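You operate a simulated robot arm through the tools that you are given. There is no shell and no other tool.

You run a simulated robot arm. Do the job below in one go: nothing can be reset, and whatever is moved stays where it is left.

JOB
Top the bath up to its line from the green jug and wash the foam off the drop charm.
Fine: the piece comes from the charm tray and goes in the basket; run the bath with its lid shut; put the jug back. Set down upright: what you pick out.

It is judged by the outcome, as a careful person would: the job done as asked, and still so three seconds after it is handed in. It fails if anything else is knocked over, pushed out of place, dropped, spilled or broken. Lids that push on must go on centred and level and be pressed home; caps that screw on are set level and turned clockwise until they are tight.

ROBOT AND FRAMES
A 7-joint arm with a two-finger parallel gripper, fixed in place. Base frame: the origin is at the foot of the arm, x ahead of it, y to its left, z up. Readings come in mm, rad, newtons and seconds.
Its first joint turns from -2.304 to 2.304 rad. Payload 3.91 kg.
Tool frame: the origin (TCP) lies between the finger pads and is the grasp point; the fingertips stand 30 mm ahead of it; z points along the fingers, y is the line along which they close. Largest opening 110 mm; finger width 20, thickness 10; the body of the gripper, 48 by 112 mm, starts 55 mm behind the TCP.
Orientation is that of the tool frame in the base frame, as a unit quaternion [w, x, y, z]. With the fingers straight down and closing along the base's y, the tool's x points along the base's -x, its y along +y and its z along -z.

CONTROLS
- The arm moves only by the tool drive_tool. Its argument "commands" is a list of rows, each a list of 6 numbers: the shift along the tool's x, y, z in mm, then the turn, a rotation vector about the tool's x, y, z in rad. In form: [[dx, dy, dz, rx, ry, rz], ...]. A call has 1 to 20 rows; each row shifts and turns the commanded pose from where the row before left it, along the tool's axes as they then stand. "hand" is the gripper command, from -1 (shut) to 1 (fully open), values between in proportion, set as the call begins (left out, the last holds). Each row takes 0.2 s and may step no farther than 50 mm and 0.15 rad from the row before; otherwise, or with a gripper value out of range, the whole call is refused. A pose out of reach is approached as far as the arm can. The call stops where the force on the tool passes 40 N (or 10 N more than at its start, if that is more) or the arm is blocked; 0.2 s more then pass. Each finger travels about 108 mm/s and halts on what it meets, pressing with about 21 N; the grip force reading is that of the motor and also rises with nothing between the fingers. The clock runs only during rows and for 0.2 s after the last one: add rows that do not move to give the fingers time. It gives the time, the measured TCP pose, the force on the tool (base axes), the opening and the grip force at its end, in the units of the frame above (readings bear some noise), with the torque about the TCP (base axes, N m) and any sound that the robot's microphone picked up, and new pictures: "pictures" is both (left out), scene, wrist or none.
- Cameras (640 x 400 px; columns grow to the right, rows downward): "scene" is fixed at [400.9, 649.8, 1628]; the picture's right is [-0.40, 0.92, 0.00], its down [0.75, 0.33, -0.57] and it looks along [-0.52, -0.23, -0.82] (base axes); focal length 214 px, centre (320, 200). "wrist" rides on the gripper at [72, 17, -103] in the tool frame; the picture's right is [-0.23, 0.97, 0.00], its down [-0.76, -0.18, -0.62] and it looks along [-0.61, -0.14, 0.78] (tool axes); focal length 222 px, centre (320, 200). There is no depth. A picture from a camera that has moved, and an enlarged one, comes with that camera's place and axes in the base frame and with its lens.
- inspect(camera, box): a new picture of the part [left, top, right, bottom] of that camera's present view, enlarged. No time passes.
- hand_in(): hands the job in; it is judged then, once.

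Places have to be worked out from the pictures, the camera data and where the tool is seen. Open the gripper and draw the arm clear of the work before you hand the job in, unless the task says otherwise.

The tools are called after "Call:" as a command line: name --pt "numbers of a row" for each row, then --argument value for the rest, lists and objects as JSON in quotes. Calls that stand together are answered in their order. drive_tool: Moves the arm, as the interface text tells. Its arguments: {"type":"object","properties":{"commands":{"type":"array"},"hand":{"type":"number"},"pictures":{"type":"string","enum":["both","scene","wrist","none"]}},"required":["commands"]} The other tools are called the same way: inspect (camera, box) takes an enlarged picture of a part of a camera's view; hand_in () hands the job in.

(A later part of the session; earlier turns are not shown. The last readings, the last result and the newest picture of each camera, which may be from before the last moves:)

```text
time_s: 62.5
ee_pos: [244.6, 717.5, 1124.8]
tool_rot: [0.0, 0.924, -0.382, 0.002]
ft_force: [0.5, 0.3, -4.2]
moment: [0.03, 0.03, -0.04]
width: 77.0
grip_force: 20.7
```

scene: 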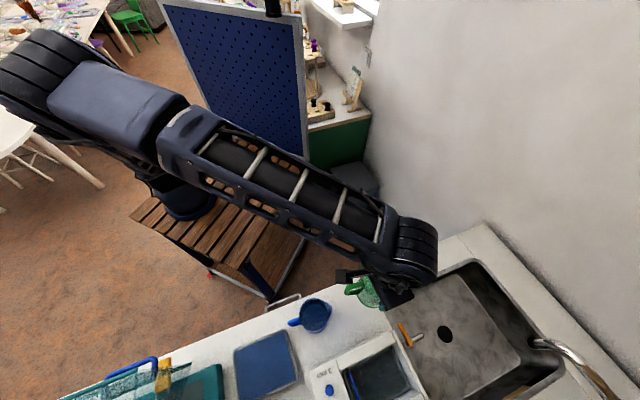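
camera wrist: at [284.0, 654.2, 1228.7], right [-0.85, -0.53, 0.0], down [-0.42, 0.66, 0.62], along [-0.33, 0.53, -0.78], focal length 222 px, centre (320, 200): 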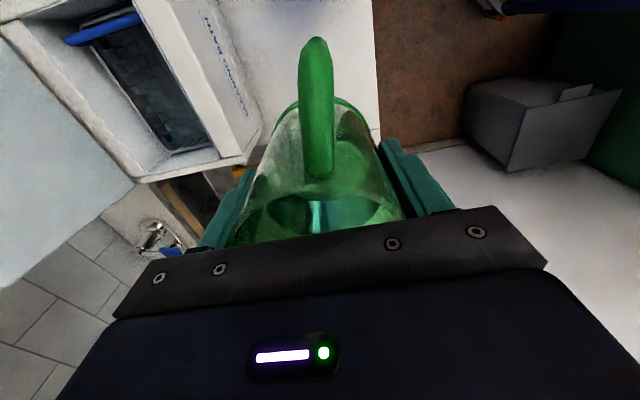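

About 1.5–1.9 N (150–190 ml) has gone in. I zoom harder on the tank wall where the blue line is, to find the water surface.

Call:
inspect --camera "scene" --box '[380, 350, 430, 400]'

Call:
inspect --camera "scene" --box '[335, 360, 385, 400]'

Call:
inspect --camera "wrist" --box '[150, 90, 230, 150]'

Call:
inspect --camera "wrist" --box '[60, 0, 140, 60]'

Call:
inspect --camera "wrist" --box '[230, 130, 410, 250]'

```text
8.00 times, centred on (405, 375) of scene
camera zoom: at [400.9, 649.8, 1628.0], right [-0.4, 0.92, 0.0], down [0.75, 0.33, -0.57], along [-0.52, -0.23, -0.82], focal length 1716 px, centre (-360, -1200)
```

zoom: 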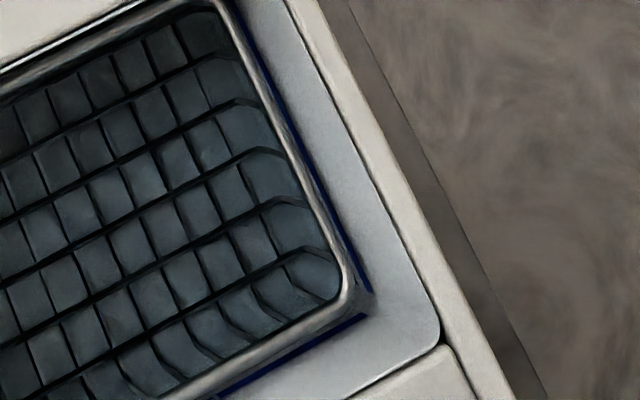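

```text
10.00 times, centred on (360, 380) of scene
camera zoom: at [400.9, 649.8, 1628.0], right [-0.4, 0.92, 0.0], down [0.75, 0.33, -0.57], along [-0.52, -0.23, -0.82], focal length 2145 px, centre (-80, -1600)
```

zoom: 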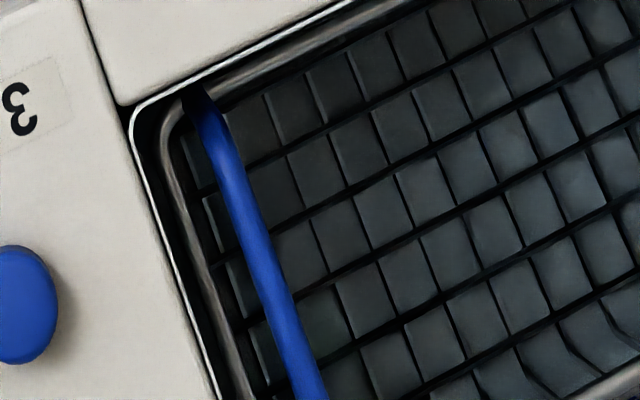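

```text
6.67 times, centred on (190, 120) of wrist
camera zoom: at [284.2, 654.3, 1228.6], right [-0.85, -0.53, 0.0], down [-0.42, 0.66, 0.62], along [-0.33, 0.53, -0.78], focal length 1481 px, centre (1187, 733)
```

zoom: 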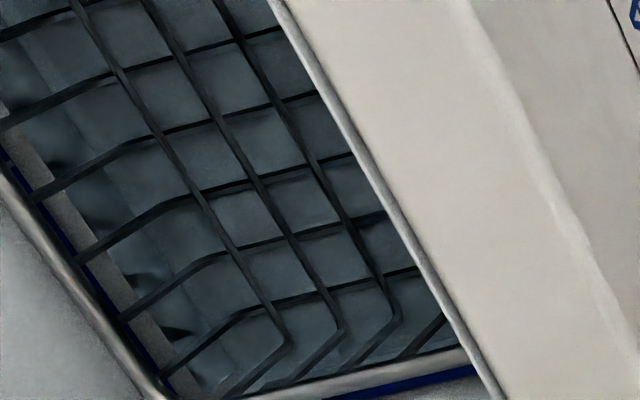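

```text
6.67 times, centred on (100, 30) of wrist
camera zoom: at [284.2, 654.3, 1228.6], right [-0.85, -0.53, 0.0], down [-0.42, 0.66, 0.62], along [-0.33, 0.53, -0.78], focal length 1481 px, centre (1787, 1333)
```

zoom: 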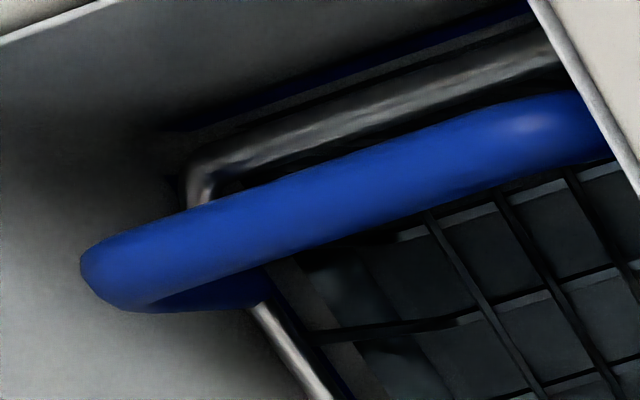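

```text
3.33 times, centred on (320, 190) of wrist
camera zoom: at [284.2, 654.3, 1228.6], right [-0.85, -0.53, 0.0], down [-0.42, 0.66, 0.62], along [-0.33, 0.53, -0.78], focal length 740 px, centre (320, 233)
```

zoom: 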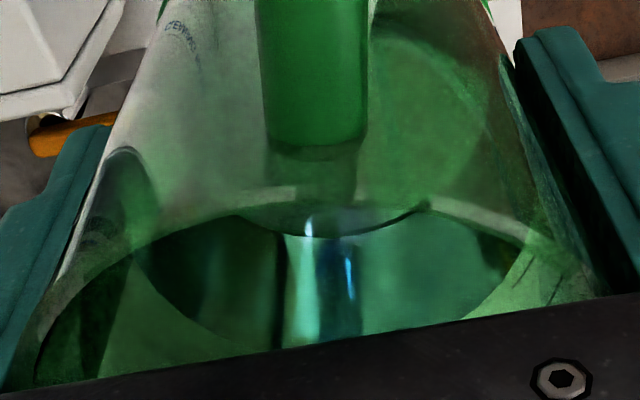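

The wrist zoom shows it clearly: the blue line is at z≈944 with a strip of dry wall below it and water at about z≈934, so some 10 mm (roughly 140 ml) is missing. I go back and pour more, tilting a little further.

Call:
drive_tool --pt "8 -11 0 0 0 0" --pt "14 -20 0 0 0 0" --pt "18 -26 0 0 0 0" --pt "18 -26 0 0 0 0" --pt "18 -26 0 0 0 0" --pt "18 -26 0 0 0 0" --pt "9 -13 0 0 0 0" --pt "5 -6 0 0 0 0" --pt "0 0 0 0 0.12 0" --pt "0 0 0 0 0.12 0" --pt "0 0 0 0 0.12 0" --pt "0 0 0 0 0.12 0" --pt "0 0 0 0 0.12 0" --pt "0 0 0 0 0.1 0" --pt "0 0 0 0 0.1 0" --pt "0 0 0 0 0.1 0" --pt "0 0 0 0 0 0" --pictures "scene"

Call:
drive_tool --pt "0 0 0 0 0.06 0" --pt "0 0 0 0 0.06 0" --pt "0 0 0 0 0 0" --pt "0 0 0 0 0 0" --pt "0 0 0 0 0 0" --pt "0 0 0 0 0 0" --pictures "wrist"

Call:
drive_tool --pt "0 0 0 0 0 0" --pictures "none"

Call:
drive_tool --pt "0 0 0 0 0 0" --pictures "none"

```text
time_s: 66.1
ee_pos: [429.8, 750.1, 1126.2]
tool_rot: [0.166, 0.831, -0.344, 0.404]
ft_force: [-0.5, -0.2, -3.5]
moment: [0.04, 0.03, -0.02]
width: 76.8
grip_force: 21.4
```

scene: 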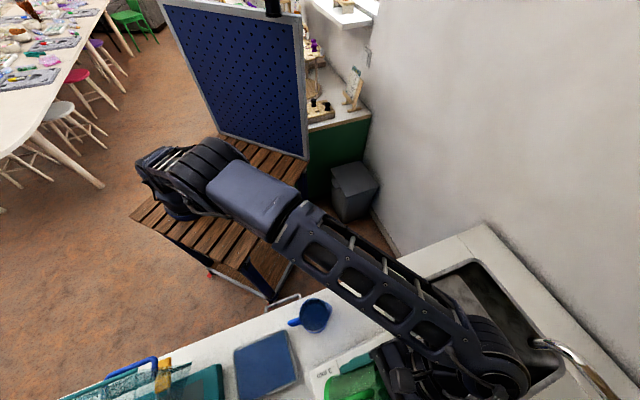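

```text
time_s: 67.5
ee_pos: [430.4, 749.5, 1125.6]
tool_rot: [0.187, 0.805, -0.334, 0.453]
ft_force: [-0.4, -0.3, -2.4]
moment: [0.05, 0.01, 0.02]
width: 77.1
grip_force: 20.6
camera wrist: at [382.4, 773.4, 1240.9], right [-0.77, -0.61, -0.19], down [-0.53, 0.78, -0.33], along [0.35, -0.15, -0.93], focal length 222 px, centre (320, 200)
```

wrist: 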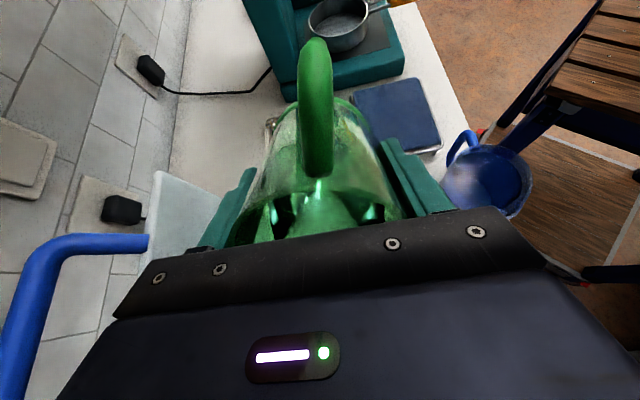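

```text
time_s: 67.9
ee_pos: [430.4, 750.0, 1124.6]
tool_rot: [0.186, 0.806, -0.333, 0.453]
ft_force: [0.0, -0.4, -2.6]
moment: [0.06, 0.07, -0.02]
width: 77.0
grip_force: 20.9
```

```text
time_s: 68.3
ee_pos: [430.4, 749.3, 1125.2]
tool_rot: [0.187, 0.806, -0.334, 0.452]
ft_force: [0.0, 0.2, -2.4]
moment: [0.03, 0.0, 0.01]
width: 76.7
grip_force: 21.1
```

The weight fell to ~2.5 N (about 80 ml more). I tilt back and check the level again from the same place.

Call:
drive_tool --pt "0 0 0 0 -0.12 0" --pt "0 0 0 0 -0.12 0" --pt "0 0 0 0 -0.12 0" --pt "0 0 0 0 -0.12 0" --pt "0 0 0 0 -0.12 0" --pt "0 0 0 0 -0.12 0" --pt "0 0 0 0 -0.1 0" --pt "0 0 0 0 -0.1 0" --pt "0 0 0 0 -0.1 0" --pt "-8 11 0 0 0 0" --pt "-14 20 0 0 0 0" --pt "-18 26 0 0 0 0" --pt "-18 26 0 0 0 0" --pt "-18 26 0 0 0 0" --pt "-18 26 0 0 0 0" --pt "-9 13 0 0 0 0" --pt "-5 6 0 0 0 0" --pt "0 0 0 0 0 0" --pictures "none"

Call:
inspect --camera "wrist" --box '[150, 90, 230, 150]'

Call:
inspect --camera "wrist" --box '[60, 0, 260, 150]'

Call:
inspect --camera "scene" --box '[310, 330, 430, 400]'

```text
time_s: 72.1
ee_pos: [244.2, 715.0, 1124.7]
tool_rot: [0.0, 0.924, -0.382, 0.001]
ft_force: [-0.4, 0.5, -3.3]
moment: [0.03, -0.02, -0.01]
width: 76.7
grip_force: 21.0
```

```text
6.67 times, centred on (190, 120) of wrist
camera zoom: at [283.8, 653.3, 1228.3], right [-0.85, -0.53, 0.0], down [-0.42, 0.66, 0.62], along [-0.33, 0.53, -0.78], focal length 1481 px, centre (1187, 733)
```

zoom: 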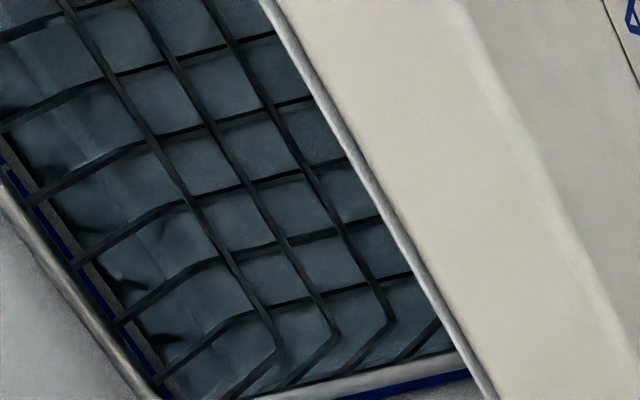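

```text
2.67 times, centred on (160, 75) of wrist
camera zoom: at [283.8, 653.3, 1228.3], right [-0.85, -0.53, 0.0], down [-0.42, 0.66, 0.62], along [-0.33, 0.53, -0.78], focal length 592 px, centre (747, 533)
```

zoom: 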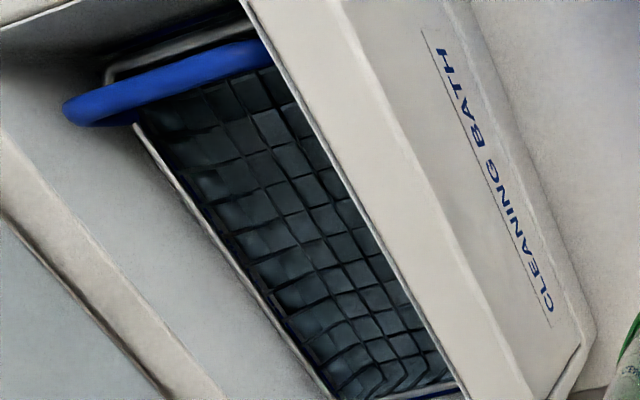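

```text
5.33 times, centred on (370, 365) of scene
camera zoom: at [400.9, 649.8, 1628.0], right [-0.4, 0.92, 0.0], down [0.75, 0.33, -0.57], along [-0.52, -0.23, -0.82], focal length 1144 px, centre (53, -680)
```

zoom: 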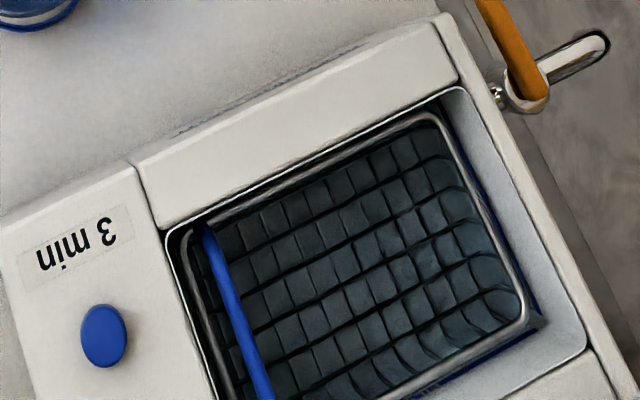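

The dry strip has narrowed to less than half. I zoom in tightly to measure the remaining gap.

Call:
inspect --camera "wrist" --box '[140, 105, 180, 150]'

Call:
drive_tool --pt "0 0 0 0 0 0" --pictures "none"

Call:
drive_tool --pt "0 0 0 0 0 0" --pictures "none"

Call:
drive_tool --pt "0 0 0 0 0 0" --pictures "none"

```text
8.89 times, centred on (160, 128) of wrist
camera zoom: at [283.8, 653.3, 1228.3], right [-0.85, -0.53, 0.0], down [-0.42, 0.66, 0.62], along [-0.33, 0.53, -0.78], focal length 1974 px, centre (1742, 844)
```

zoom: 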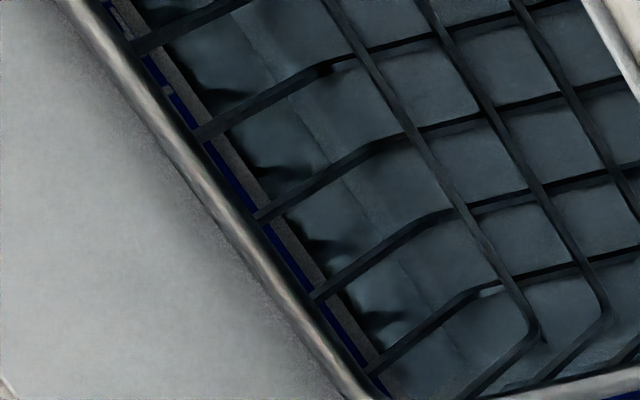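

```text
time_s: 72.5
ee_pos: [245.2, 715.8, 1123.8]
tool_rot: [0.0, 0.924, -0.382, 0.001]
ft_force: [0.3, 0.3, -3.7]
moment: [0.03, -0.02, 0.01]
width: 76.9
grip_force: 20.5
```

```text
time_s: 72.9
ee_pos: [245.5, 716.3, 1124.5]
tool_rot: [-0.001, 0.924, -0.381, 0.002]
ft_force: [0.0, 0.0, -3.1]
moment: [-0.02, -0.01, 0.05]
width: 77.1
grip_force: 21.2
```

```text
time_s: 73.3
ee_pos: [245.0, 717.2, 1123.9]
tool_rot: [0.0, 0.924, -0.382, 0.001]
ft_force: [-0.3, -0.6, -2.5]
moment: [0.05, 0.0, -0.01]
width: 76.9
grip_force: 20.9
```

The remaining gap is about 5 mm, about as much as the last pour gave. I pour again, tilting about 0.1 rad further than before.

Call:
drive_tool --pt "8 -11 0 0 0 0" --pt "14 -20 0 0 0 0" --pt "18 -26 0 0 0 0" --pt "18 -26 0 0 0 0" --pt "18 -26 0 0 0 0" --pt "18 -26 0 0 0 0" --pt "9 -13 0 0 0 0" --pt "5 -6 0 0 0 0" --pt "0 0 0 0 0.12 0" --pt "0 0 0 0 0.12 0" --pt "0 0 0 0 0.12 0" --pt "0 0 0 0 0.12 0" --pt "0 0 0 0 0.12 0" --pt "0 0 0 0 0.12 0" --pt "0 0 0 0 0.1 0" --pt "0 0 0 0 0.1 0" --pt "0 0 0 0 0.1 0" --pt "0 0 0 0 0 0" --pictures "none"

Call:
drive_tool --pt "0 0 0 0 0.05 0" --pt "0 0 0 0 0.05 0" --pt "0 0 0 0 0 0" --pt "0 0 0 0 0 0" --pt "0 0 0 0 0 0" --pt "0 0 0 0 0 0" --pt "0 0 0 0 0 0" --pictures "wrist"

Call:
drive_tool --pt "0 0 0 0 -0.12 0" --pt "0 0 0 0 -0.12 0" --pt "0 0 0 0 -0.12 0" --pt "0 0 0 0 -0.12 0" --pt "0 0 0 0 -0.12 0" --pt "0 0 0 0 -0.12 0" --pt "0 0 0 0 -0.12 0" --pt "0 0 0 0 -0.1 0" --pt "0 0 0 0 -0.1 0" --pt "0 0 0 0 -0.08 0" --pt "-8 11 0 0 0 0" --pt "-14 20 0 0 0 0" --pt "-18 26 0 0 0 0" --pt "-18 26 0 0 0 0" --pt "-18 26 0 0 0 0" --pt "-18 26 0 0 0 0" --pt "-9 13 0 0 0 0" --pt "-5 6 0 0 0 0" --pt "0 0 0 0 0 0" --pictures "both"

Call:
inspect --camera "wrist" --box '[140, 105, 180, 150]'

Call:
inspect --camera "wrist" --box '[150, 90, 230, 150]'

```text
time_s: 77.1
ee_pos: [431.2, 749.8, 1124.8]
tool_rot: [0.187, 0.806, -0.333, 0.453]
ft_force: [-0.2, -0.1, -2.1]
moment: [0.05, 0.02, -0.05]
width: 77.0
grip_force: 21.2
```

```text
time_s: 78.7
ee_pos: [430.1, 748.5, 1125.5]
tool_rot: [0.204, 0.782, -0.324, 0.492]
ft_force: [0.4, -0.1, -2.6]
moment: [0.03, 0.05, 0.01]
width: 76.8
grip_force: 21.1
camera wrist: at [374.3, 781.3, 1235.3], right [-0.76, -0.62, -0.21], down [-0.51, 0.76, -0.42], along [0.41, -0.21, -0.89], focal length 222 px, centre (320, 200)
```

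wrist: 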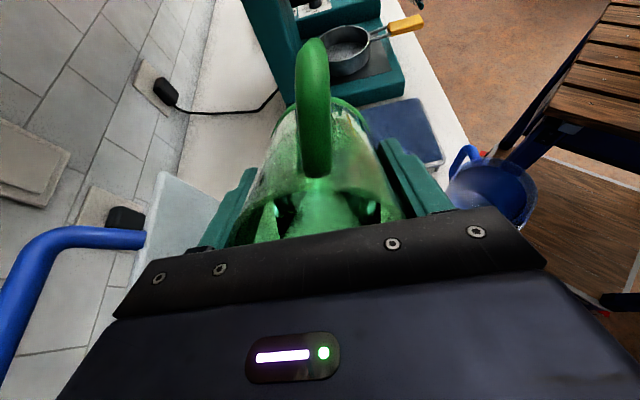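

```text
time_s: 82.7
ee_pos: [244.8, 717.0, 1125.4]
tool_rot: [-0.001, 0.924, -0.382, 0.001]
ft_force: [-0.2, 0.1, -2.6]
moment: [-0.01, -0.01, 0.02]
width: 76.9
grip_force: 21.5
camera wrist: at [283.8, 654.2, 1228.4], right [-0.85, -0.53, 0.0], down [-0.42, 0.66, 0.62], along [-0.33, 0.53, -0.78], focal length 222 px, centre (320, 200)
```

scene: 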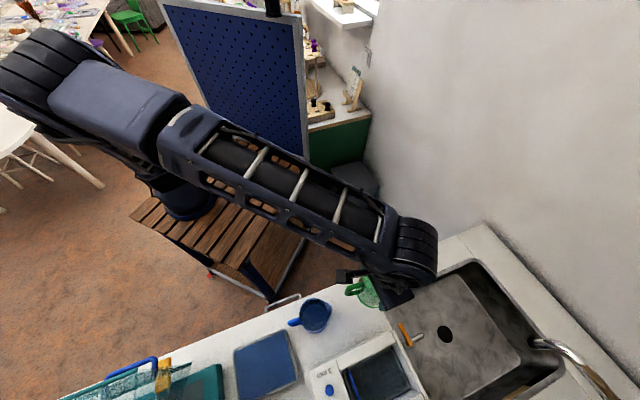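
wrist: 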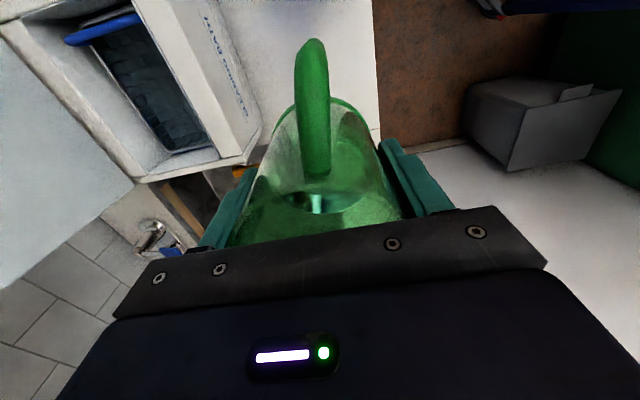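

```text
8.89 times, centred on (160, 128) of wrist
camera zoom: at [283.8, 654.2, 1228.4], right [-0.85, -0.53, 0.0], down [-0.42, 0.66, 0.62], along [-0.33, 0.53, -0.78], focal length 1974 px, centre (1742, 844)
```

zoom: 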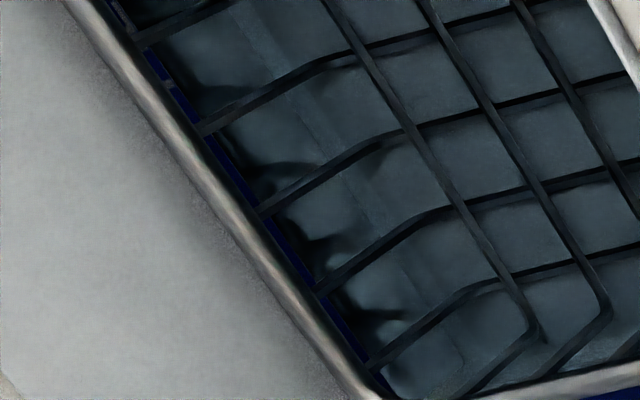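

```text
6.67 times, centred on (190, 120) of wrist
camera zoom: at [283.8, 654.2, 1228.4], right [-0.85, -0.53, 0.0], down [-0.42, 0.66, 0.62], along [-0.33, 0.53, -0.78], focal length 1481 px, centre (1187, 733)
```

zoom: 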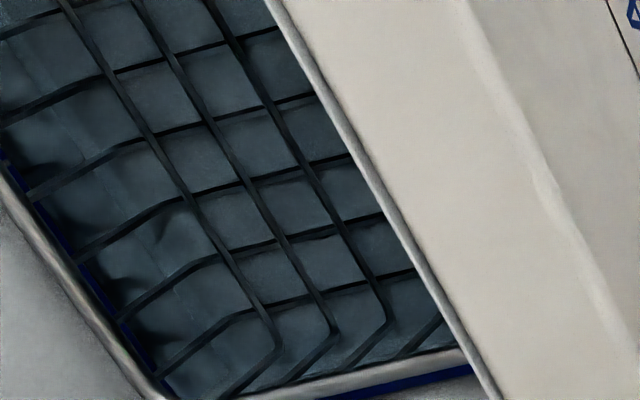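

The grey strip is gone: the water now meets the blue line. I check the line from the scene camera and at higher zoom for how far it is covered.

Call:
inspect --camera "wrist" --box '[148, 112, 172, 138]'

Call:
inspect --camera "scene" --box '[380, 350, 430, 400]'

Call:
inspect --camera "wrist" --box '[180, 130, 230, 160]'

```text
15.38 times, centred on (160, 125) of wrist
camera zoom: at [283.8, 654.2, 1228.4], right [-0.85, -0.53, 0.0], down [-0.42, 0.66, 0.62], along [-0.33, 0.53, -0.78], focal length 3417 px, centre (2782, 1354)
```

zoom: 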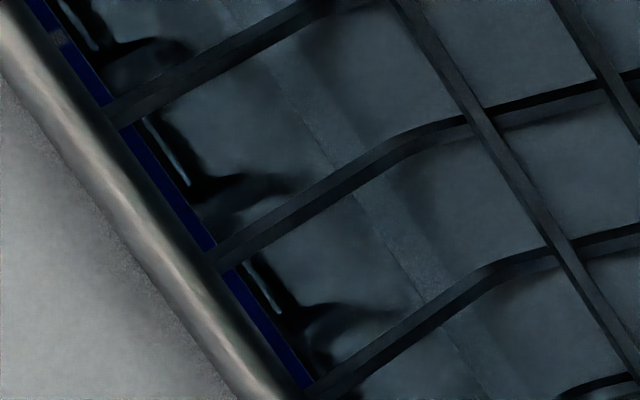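

```text
8.00 times, centred on (405, 375) of scene
camera zoom: at [400.9, 649.8, 1628.0], right [-0.4, 0.92, 0.0], down [0.75, 0.33, -0.57], along [-0.52, -0.23, -0.82], focal length 1716 px, centre (-360, -1200)
```

zoom: 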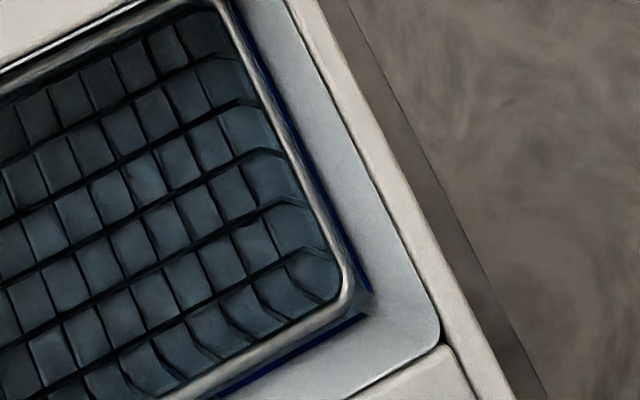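

```text
12.80 times, centred on (205, 145) of wrist
camera zoom: at [283.8, 654.2, 1228.4], right [-0.85, -0.53, 0.0], down [-0.42, 0.66, 0.62], along [-0.33, 0.53, -0.78], focal length 2843 px, centre (1792, 904)
```

zoom: 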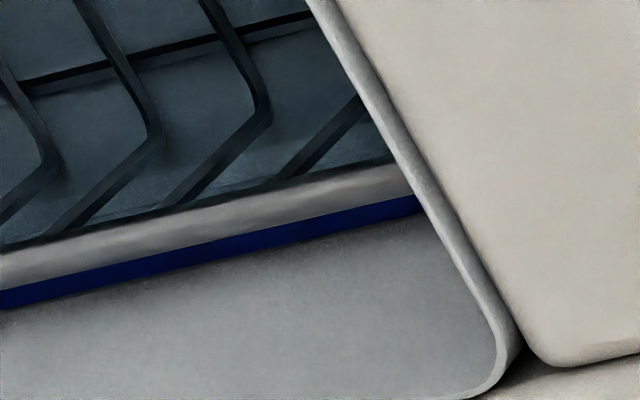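

The line is still fully visible with water right at its lower edge. One small last pour (a further 0.035 rad, ~20 ml) should bring it to the middle of the line.

Call:
drive_tool --pt "8 -11 0 0 0 0" --pt "14 -20 0 0 0 0" --pt "18 -26 0 0 0 0" --pt "18 -26 0 0 0 0" --pt "18 -26 0 0 0 0" --pt "18 -26 0 0 0 0" --pt "9 -13 0 0 0 0" --pt "5 -6 0 0 0 0" --pt "0 0 0 0 0.12 0" --pt "0 0 0 0 0.12 0" --pt "0 0 0 0 0.12 0" --pt "0 0 0 0 0.12 0" --pt "0 0 0 0 0.12 0" --pt "0 0 0 0 0.12 0" --pt "0 0 0 0 0.12 0" --pt "0 0 0 0 0.1 0" --pt "0 0 0 0 0.1 0" --pt "0 0 0 0 0.08 0" --pt "0 0 0 0 0 0" --pictures "none"

Call:
drive_tool --pt "0 0 0 0 0.035 0" --pt "0 0 0 0 0 0" --pt "0 0 0 0 0 0" --pt "0 0 0 0 0 0" --pt "0 0 0 0 0 0" --pt "0 0 0 0 0 0" --pictures "none"

Call:
drive_tool --pt "0 0 0 0 -0.12 0" --pt "0 0 0 0 -0.12 0" --pt "0 0 0 0 -0.12 0" --pt "0 0 0 0 -0.12 0" --pt "0 0 0 0 -0.12 0" --pt "0 0 0 0 -0.12 0" --pt "0 0 0 0 -0.12 0" --pt "0 0 0 0 -0.1 0" --pt "0 0 0 0 -0.1 0" --pt "0 0 0 0 -0.115 0" --pt "-8 11 0 0 0 0" --pt "-14 20 0 0 0 0" --pt "-18 26 0 0 0 0" --pt "-18 26 0 0 0 0" --pt "-18 26 0 0 0 0" --pt "-18 26 0 0 0 0" --pt "-9 13 0 0 0 0" --pt "-5 6 0 0 0 0" --pt "0 0 0 0 0 0" --pictures "both"

Call:
inspect --camera "wrist" --box '[140, 105, 180, 150]'

Call:
inspect --camera "wrist" --box '[148, 112, 172, 138]'

```text
time_s: 86.7
ee_pos: [431.2, 748.7, 1124.7]
tool_rot: [0.204, 0.782, -0.324, 0.492]
ft_force: [0.7, -0.2, -1.9]
moment: [0.01, 0.02, 0.0]
width: 76.5
grip_force: 20.9
```

```text
time_s: 88.1
ee_pos: [431.1, 748.9, 1125.5]
tool_rot: [0.209, 0.773, -0.321, 0.505]
ft_force: [0.0, -0.3, -1.8]
moment: [0.01, 0.04, 0.04]
width: 76.5
grip_force: 21.2
```

```text
time_s: 92.1
ee_pos: [243.7, 715.8, 1125.2]
tool_rot: [-0.001, 0.924, -0.382, 0.0]
ft_force: [-0.6, -0.6, -2.3]
moment: [0.0, 0.01, 0.03]
width: 76.5
grip_force: 21.2
camera wrist: at [283.2, 653.1, 1228.6], right [-0.85, -0.53, 0.0], down [-0.42, 0.66, 0.62], along [-0.33, 0.53, -0.78], focal length 222 px, centre (320, 200)
```

scene: 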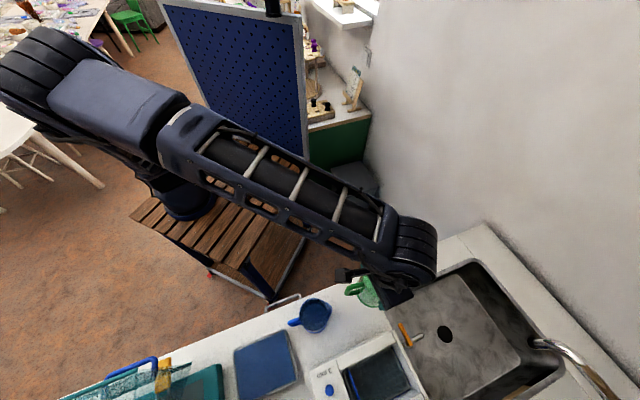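
wrist: 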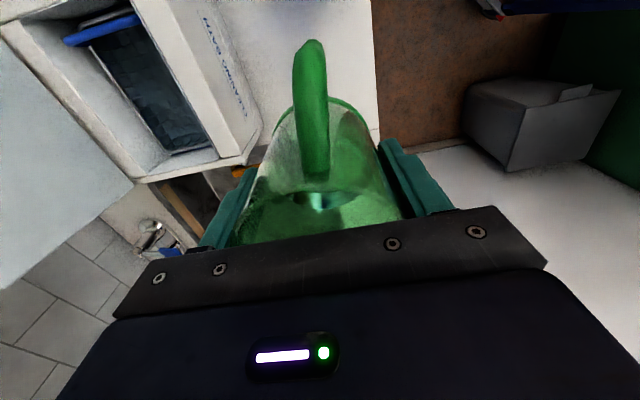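

```text
8.89 times, centred on (160, 128) of wrist
camera zoom: at [283.2, 653.1, 1228.6], right [-0.85, -0.53, 0.0], down [-0.42, 0.66, 0.62], along [-0.33, 0.53, -0.78], focal length 1974 px, centre (1742, 844)
```

zoom: 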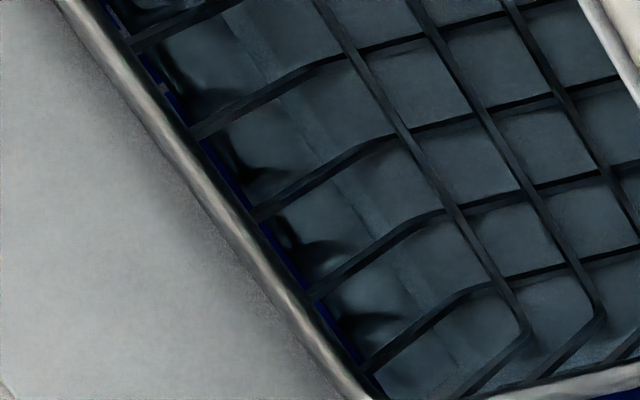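

```text
15.38 times, centred on (160, 125) of wrist
camera zoom: at [283.2, 653.1, 1228.6], right [-0.85, -0.53, 0.0], down [-0.42, 0.66, 0.62], along [-0.33, 0.53, -0.78], focal length 3417 px, centre (2782, 1354)
```

zoom: 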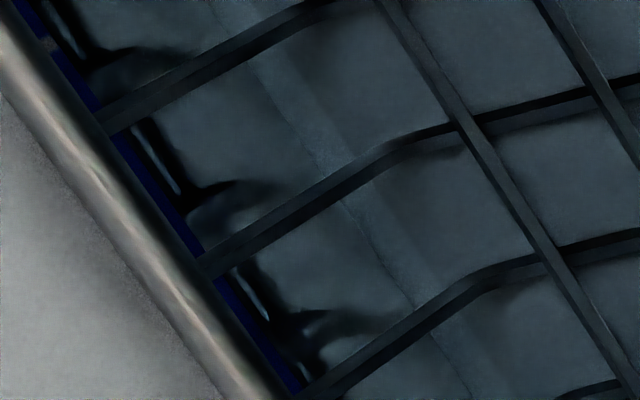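

Now part of the line is covered, so the water stands at the line. I lower the jug back onto its place, slowing near the counter.

Call:
drive_tool --pt "0 0 25 0 0 0" --pt "0 0 30 0 0 0" --pt "0 0 30 0 0 0" --pt "0 0 30 0 0 0" --pt "0 0 25 0 0 0" --pt "0 0 15 0 0 0" --pt "0 0 8 0 0 0" --pt "0 0 5 0 0 0" --pt "0 0 4 0 0 0" --pt "0 0 3 0 0 0" --pt "0 0 0 0 0 0"

Call:
inspect --camera "wrist" --box '[180, 20, 460, 230]'

```text
time_s: 94.5
ee_pos: [245.9, 717.0, 949.4]
tool_rot: [0.0, 0.924, -0.382, 0.001]
ft_force: [0.3, 0.4, -3.0]
moment: [0.03, 0.01, -0.01]
width: 76.8
grip_force: 21.0
camera wrist: at [283.9, 653.7, 1053.4], right [-0.85, -0.53, 0.0], down [-0.42, 0.66, 0.62], along [-0.33, 0.53, -0.78], focal length 222 px, centre (320, 200)
```

scene: 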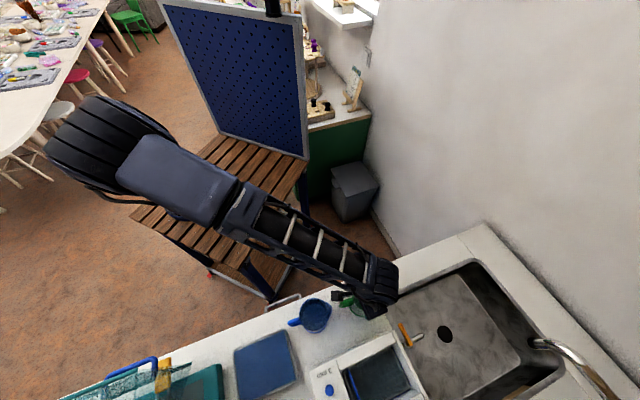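
wrist: 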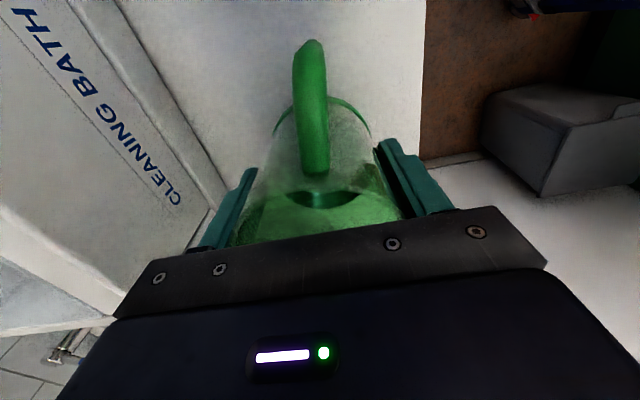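

```text
1.90 times, centred on (320, 125) of wrist
camera zoom: at [283.9, 653.7, 1053.4], right [-0.85, -0.53, 0.0], down [-0.42, 0.66, 0.62], along [-0.33, 0.53, -0.78], focal length 423 px, centre (320, 343)
```

zoom: 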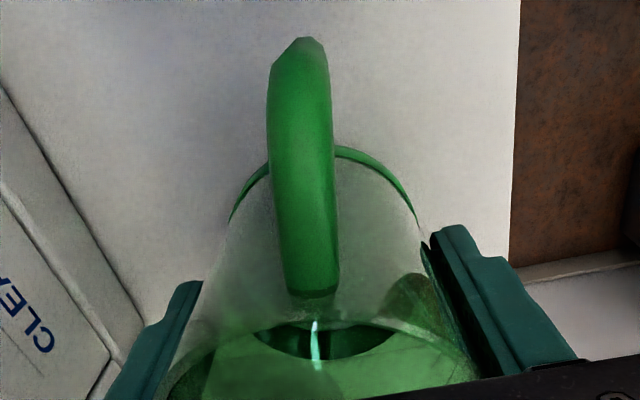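

The jug is about 4 mm above its place. I lower in 1 mm steps and watch for contact.

Call:
drive_tool --pt "0 0 1.5 0 0 0" --pt "0 0 1.5 0 0 0" --pt "0 0 1 0 0 0" --pt "0 0 0 0 0 0" --pictures "none"

Call:
drive_tool --pt "0 0 1 0 0 0" --pt "0 0 0 0 0 0" --pictures "none"

```text
time_s: 95.5
ee_pos: [245.1, 717.0, 946.7]
tool_rot: [0.0, 0.924, -0.381, 0.001]
ft_force: [-2.4, 2.7, 17.3]
moment: [-0.17, 0.29, -0.25]
width: 76.5
grip_force: 21.5
```

```text
time_s: 96.1
ee_pos: [244.4, 717.4, 944.9]
tool_rot: [0.0, 0.924, -0.382, 0.001]
ft_force: [-0.7, 2.8, 17.6]
moment: [-0.04, 0.26, -0.14]
width: 76.2
grip_force: 20.6
```

Contact is made. I ease off 1 mm and open the fingers.

Call:
drive_tool --pt "0 0 -1 0 0 0" --pt "0 0 0 0 0 0" --pictures "none"

Call:
drive_tool --pt "0 0 0 0 0 0" --pt "0 0 0 0 0 0" --pt "0 0 0 0 0 0" --hand 1

```text
time_s: 96.7
ee_pos: [245.4, 716.2, 945.0]
tool_rot: [0.0, 0.924, -0.381, 0.001]
ft_force: [0.0, 2.9, 3.6]
moment: [0.14, 0.0, -0.02]
width: 76.0
grip_force: 20.8
```

```text
time_s: 97.5
ee_pos: [245.5, 716.5, 946.5]
tool_rot: [0.0, 0.924, -0.382, 0.001]
ft_force: [0.3, -0.2, 0.1]
moment: [0.01, 0.01, 0.02]
width: 109.6
grip_force: 0.1
camera wrist: at [284.1, 653.4, 1049.3], right [-0.85, -0.53, 0.0], down [-0.42, 0.66, 0.62], along [-0.33, 0.53, -0.78], focal length 222 px, centre (320, 200)
```

scene: 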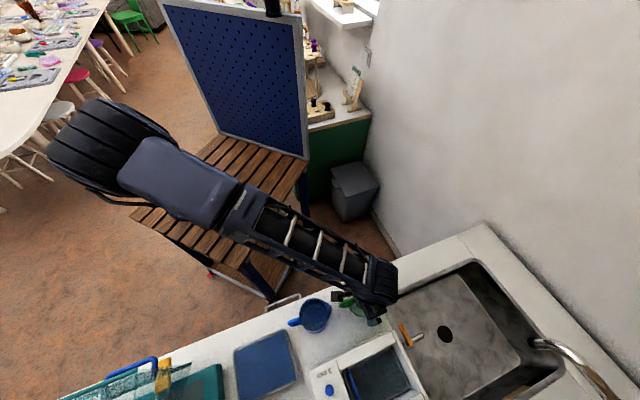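
wrist: 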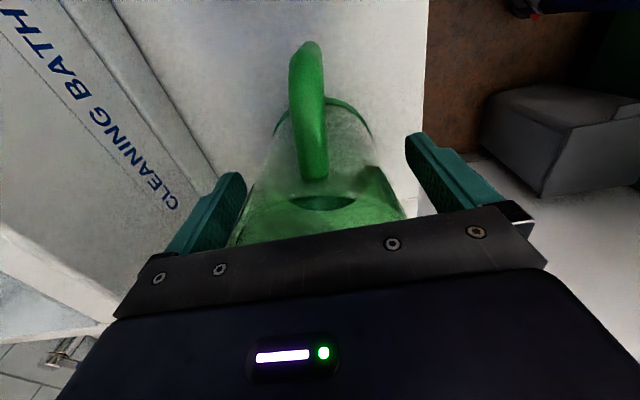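

The jug stands back in its place. I retreat straight up, then swing over toward the charm tray with the tool back in its starting orientation.

Call:
drive_tool --pt "0 0 -20 0 0 0" --pt "0 0 -40 0 0 0" --pt "0 0 -45 0 0 0" --pt "0 0 -45 0 0 0" --pt "0 0 -45 0 0 0" --pt "0 0 -10 0 0 0" --pictures "both"

Call:
drive_tool --pt "38 -24.5 0 0 0 0" --pt "38 -24.5 0 0 0 0" --pt "38 -24.5 0 0 0 0" --pt "38 -24.5 0 0 0 0" --pt "38 -24.5 0 0 0 0" --pt "38 -24.5 0 0 0 0" --pt "38 -24.5 0 0 0 0" --pt "38 -24.5 0 0 0 0" --pt "0 0 0 0 0 0" --pictures "none"

Call:
drive_tool --pt "0 0 0 0 0 0.131" --pt "0 0 0 0 0 0.131" --pt "0 0 0 0 0 0.131" --pt "0 0 0 0 0 0.131" --pt "0 0 0 0 0 0.131" --pt "0 0 0 0 0 0.131" --pt "0 0 0 0 0 0.131" --pt "0 0 0 0 0 0.131" --pt "0 0 0 0 0 0.131" --pt "0 0 0 0 0 0.131" --pt "0 0 0 0 0 0.131" --pt "0 0 0 0 0 0.131" --pt "0 0 0 0 0 0.131" --pt "0 0 0 0 0 0.131" --pt "0 0 0 0 0 0.131" --pt "0 0 0 0 0 0.131" --pt "0 0 0 0 0 0.131" --pt "0 0 0 0 0 0.129" --pt "0 0 0 0 0 0"

Call:
inspect --camera "wrist" --box '[220, 40, 420, 200]'

```text
time_s: 98.9
ee_pos: [245.4, 717.1, 1151.7]
tool_rot: [0.0, 0.924, -0.382, 0.001]
ft_force: [-0.5, 0.4, -0.3]
moment: [0.03, -0.02, 0.02]
width: 109.6
grip_force: 0.1
camera wrist: at [283.8, 654.1, 1254.6], right [-0.85, -0.53, 0.0], down [-0.42, 0.66, 0.62], along [-0.33, 0.53, -0.78], focal length 222 px, centre (320, 200)
```

scene: 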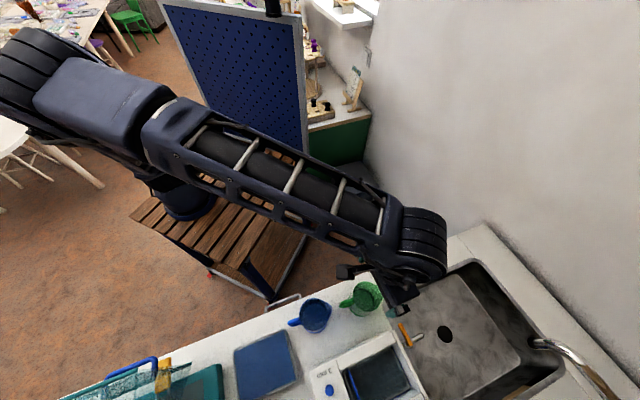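
wrist: 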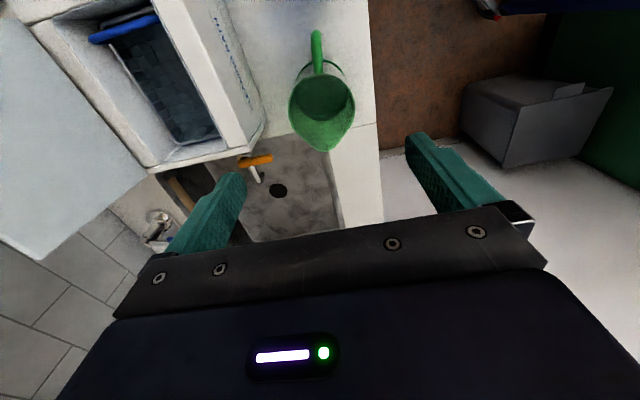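

```text
time_s: 100.9
ee_pos: [597.3, 640.6, 1152.0]
tool_rot: [0.0, 0.924, -0.382, 0.001]
ft_force: [0.2, -1.2, 0.2]
moment: [-0.01, -0.01, 0.01]
width: 110.0
grip_force: 0.1
```

```text
time_s: 104.9
ee_pos: [598.6, 641.4, 1151.8]
tool_rot: [0.001, 0.001, 1.0, 0.001]
ft_force: [-0.7, 0.1, 0.1]
moment: [-0.03, 0.0, 0.0]
width: 109.9
grip_force: 0.0
camera wrist: at [525.9, 657.9, 1255.2], right [0.23, 0.97, 0.0], down [0.76, -0.18, 0.63], along [0.61, -0.14, -0.78], focal length 222 px, centre (320, 200)
```

scene: 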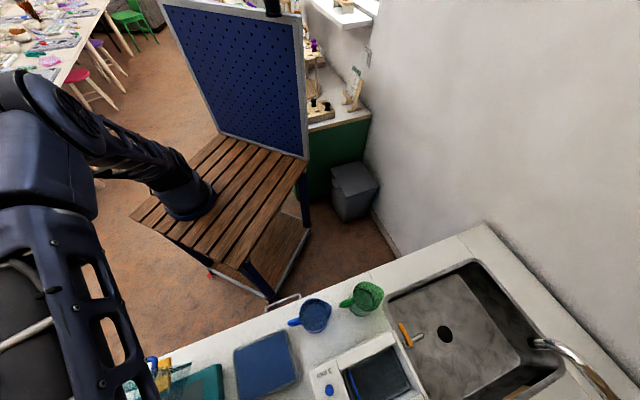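
wrist: 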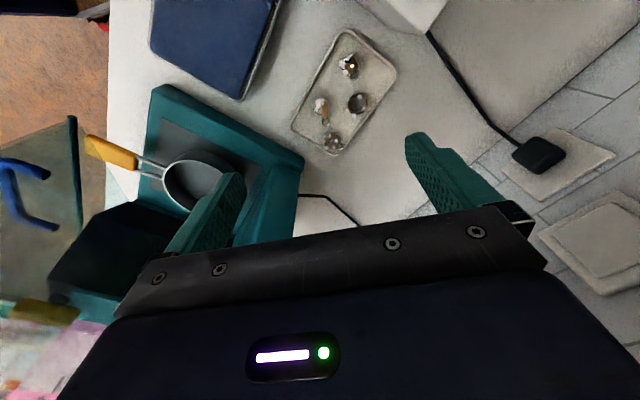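

```text
2.50 times, centred on (320, 120) of wrist
camera zoom: at [525.9, 657.9, 1255.2], right [0.23, 0.97, 0.0], down [0.76, -0.18, 0.63], along [0.61, -0.14, -0.78], focal length 555 px, centre (320, 400)
```

zoom: 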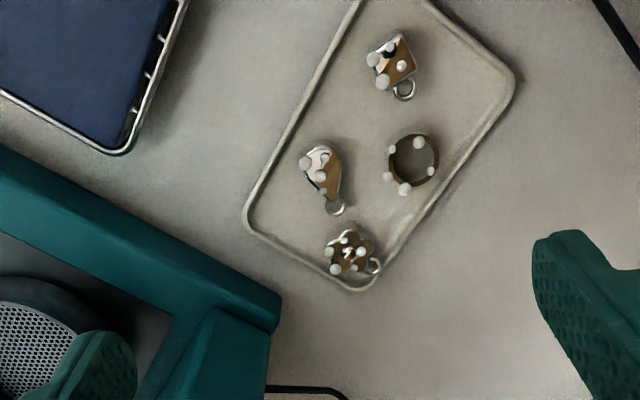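

The drop is clear: body centre ≈(635,635), loop pointing +x, tray rim about 30 mm away on the −y side. I come down over it for a close look.

Call:
drive_tool --pt "-18 -3 35 0 0 0" --pt "-18 -3 35 0 0 -0.1" --pt "0 0 40 0 0 -0.1" --pt "0 0 30 0 0 0" --pt "0 0 0 0 0 0" --hand -0.2

Call:
inspect --camera "wrist" --box '[220, 40, 420, 200]'

```text
time_s: 106.1
ee_pos: [634.2, 634.6, 1012.1]
tool_rot: [0.001, -0.1, 0.995, -0.002]
ft_force: [-0.3, -0.7, 0.8]
moment: [0.01, -0.01, -0.03]
width: 44.0
grip_force: 0.0
camera wrist: at [559.7, 636.6, 1115.0], right [0.03, 1.0, 0.0], down [0.78, -0.02, 0.63], along [0.62, -0.02, -0.78], focal length 222 px, centre (320, 200)
```

scene: 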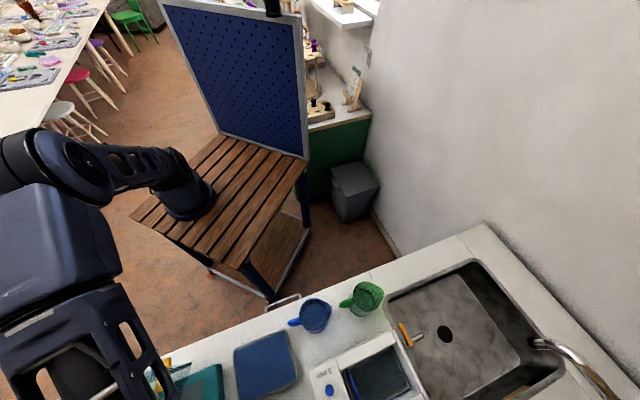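
wrist: 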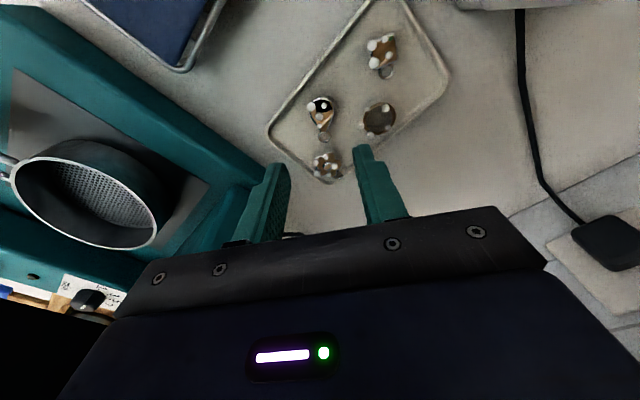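

```text
2.50 times, centred on (320, 120) of wrist
camera zoom: at [559.7, 636.6, 1115.0], right [0.03, 1.0, 0.0], down [0.78, -0.02, 0.63], along [0.62, -0.02, -0.78], focal length 555 px, centre (320, 400)
```

zoom: 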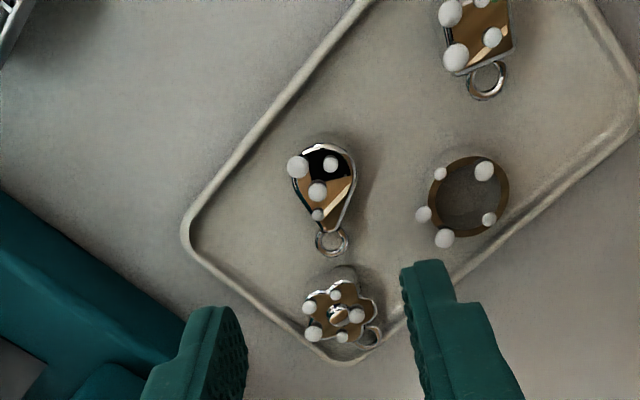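

I'm centred over the drop (body ≈(634,635), 28 mm wide), with finger clearance to the rim and the ring charm. I set ~40 mm opening and descend to just above it.

Call:
drive_tool --pt "0 0 30 0 0 0" --pt "0 0 30 0 0 0" --pt "0 0 25 0 0 0" --pt "0 0 10 0 0 0" --pt "0 0 0 0 0 0" --hand -0.27

Call:
inspect --camera "wrist" --box '[230, 80, 430, 230]'

```text
time_s: 107.3
ee_pos: [634.7, 634.2, 916.2]
tool_rot: [0.0, -0.1, 0.995, -0.001]
ft_force: [0.2, -0.1, 0.4]
moment: [0.02, 0.05, 0.02]
width: 40.0
grip_force: 0.2
camera wrist: at [560.1, 636.6, 1019.8], right [0.03, 1.0, 0.0], down [0.78, -0.02, 0.62], along [0.62, -0.02, -0.78], focal length 222 px, centre (320, 200)
```

scene: 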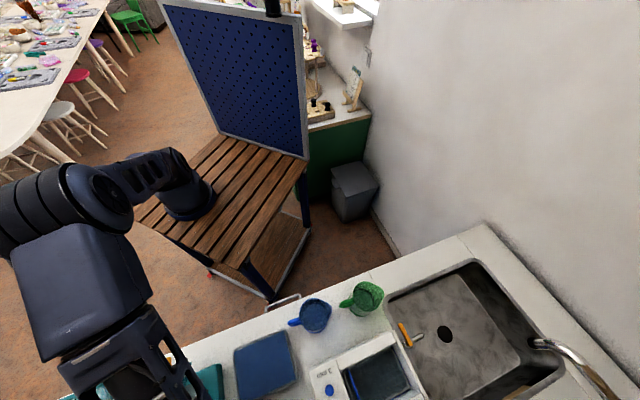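
wrist: 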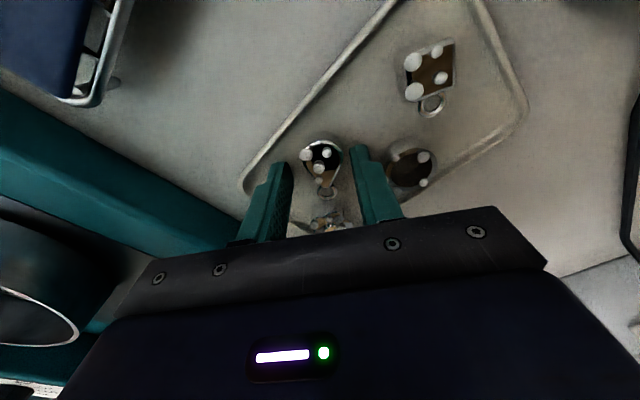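

```text
2.67 times, centred on (330, 155) of wrist
camera zoom: at [560.1, 636.6, 1019.8], right [0.03, 1.0, 0.0], down [0.78, -0.02, 0.62], along [0.62, -0.02, -0.78], focal length 592 px, centre (293, 320)
```

zoom: 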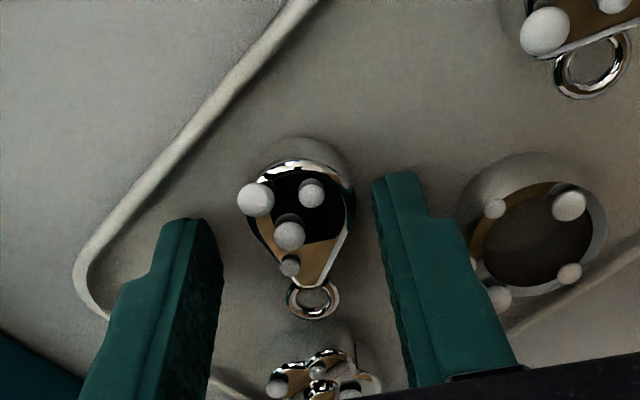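

The drop is well centred between the fingers (shift 1.5 mm across). I lower another 16 mm and look again.

Call:
drive_tool --pt "0 1.5 6 0 0 0" --pt "0 0 5 0 0 0" --pt "0 0 5 0 0 0" --pt "0 0 0 0 0 0" --pictures "wrist"

Call:
inspect --camera "wrist" --box '[230, 80, 430, 230]'

```text
time_s: 107.8
ee_pos: [633.5, 636.6, 915.8]
tool_rot: [0.002, -0.1, 0.995, 0.001]
ft_force: [-5.9, 0.1, 11.8]
moment: [-0.26, 0.22, -0.05]
width: 39.3
grip_force: 0.2
stopped in row 2: the force on the tool passed its limit at 48 N (the readings are from after the stop); the commanded pose is now the measured one
camera wrist: at [559.5, 638.6, 1018.0], right [0.03, 1.0, 0.0], down [0.78, -0.02, 0.63], along [0.63, -0.02, -0.78], focal length 222 px, centre (320, 200)
```

wrist: 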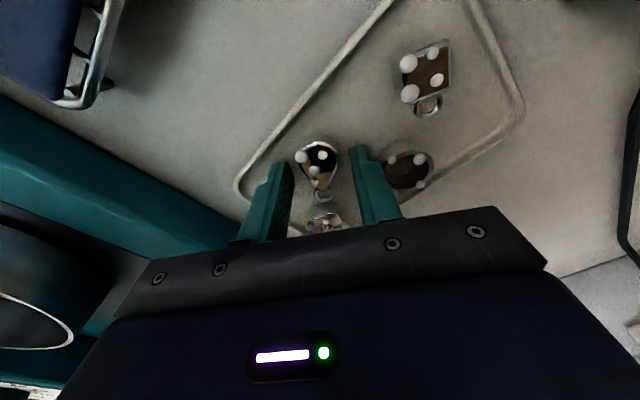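

```text
2.67 times, centred on (330, 155) of wrist
camera zoom: at [559.5, 638.6, 1018.0], right [0.03, 1.0, 0.0], down [0.78, -0.02, 0.63], along [0.63, -0.02, -0.78], focal length 592 px, centre (293, 320)
```

zoom: 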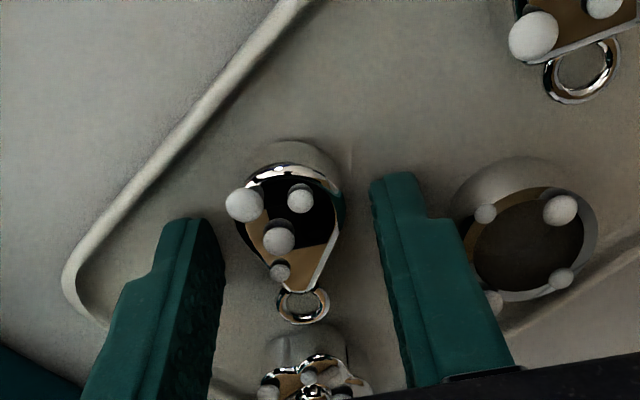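

The left fingertip has touched the tray floor at z≈886, so counter and tray lie higher than I reckoned, and the drop is really at about (626,636). I rise 6 mm, turn a bit more to keep clear of the rim, and recentre.

Call:
drive_tool --pt "0 0 -6 0 0 0" --pt "0 0 0 0 0 -0.13" --pt "7.3 1.9 0 0 0 0" --pt "0 0 0 0 0 0" --hand -0.31 --pictures "wrist"

Call:
inspect --camera "wrist" --box '[230, 80, 430, 230]'

```text
time_s: 108.8
ee_pos: [627.9, 635.1, 920.0]
tool_rot: [0.003, -0.165, 0.986, 0.0]
ft_force: [0.0, -0.3, -0.6]
moment: [0.01, 0.0, 0.01]
width: 37.7
grip_force: 0.1
camera wrist: at [553.0, 628.0, 1022.4], right [-0.1, 0.99, 0.0], down [0.78, 0.08, 0.63], along [0.62, 0.06, -0.78], focal length 222 px, centre (320, 200)
```

wrist: 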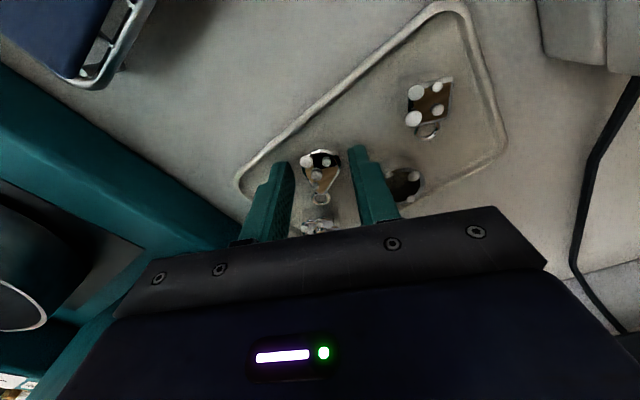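

```text
2.67 times, centred on (330, 155) of wrist
camera zoom: at [553.0, 628.0, 1022.4], right [-0.1, 0.99, 0.0], down [0.78, 0.08, 0.63], along [0.62, 0.06, -0.78], focal length 592 px, centre (293, 320)
```

zoom: 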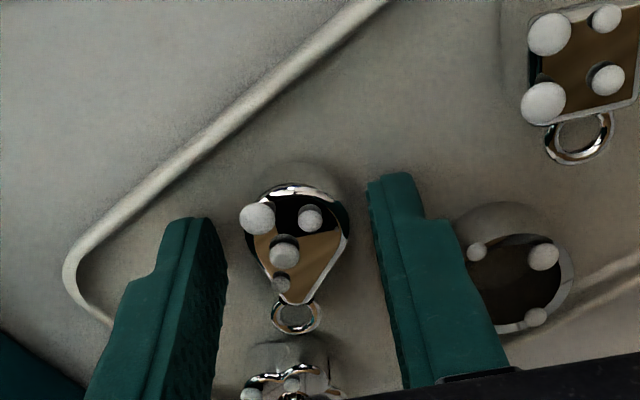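

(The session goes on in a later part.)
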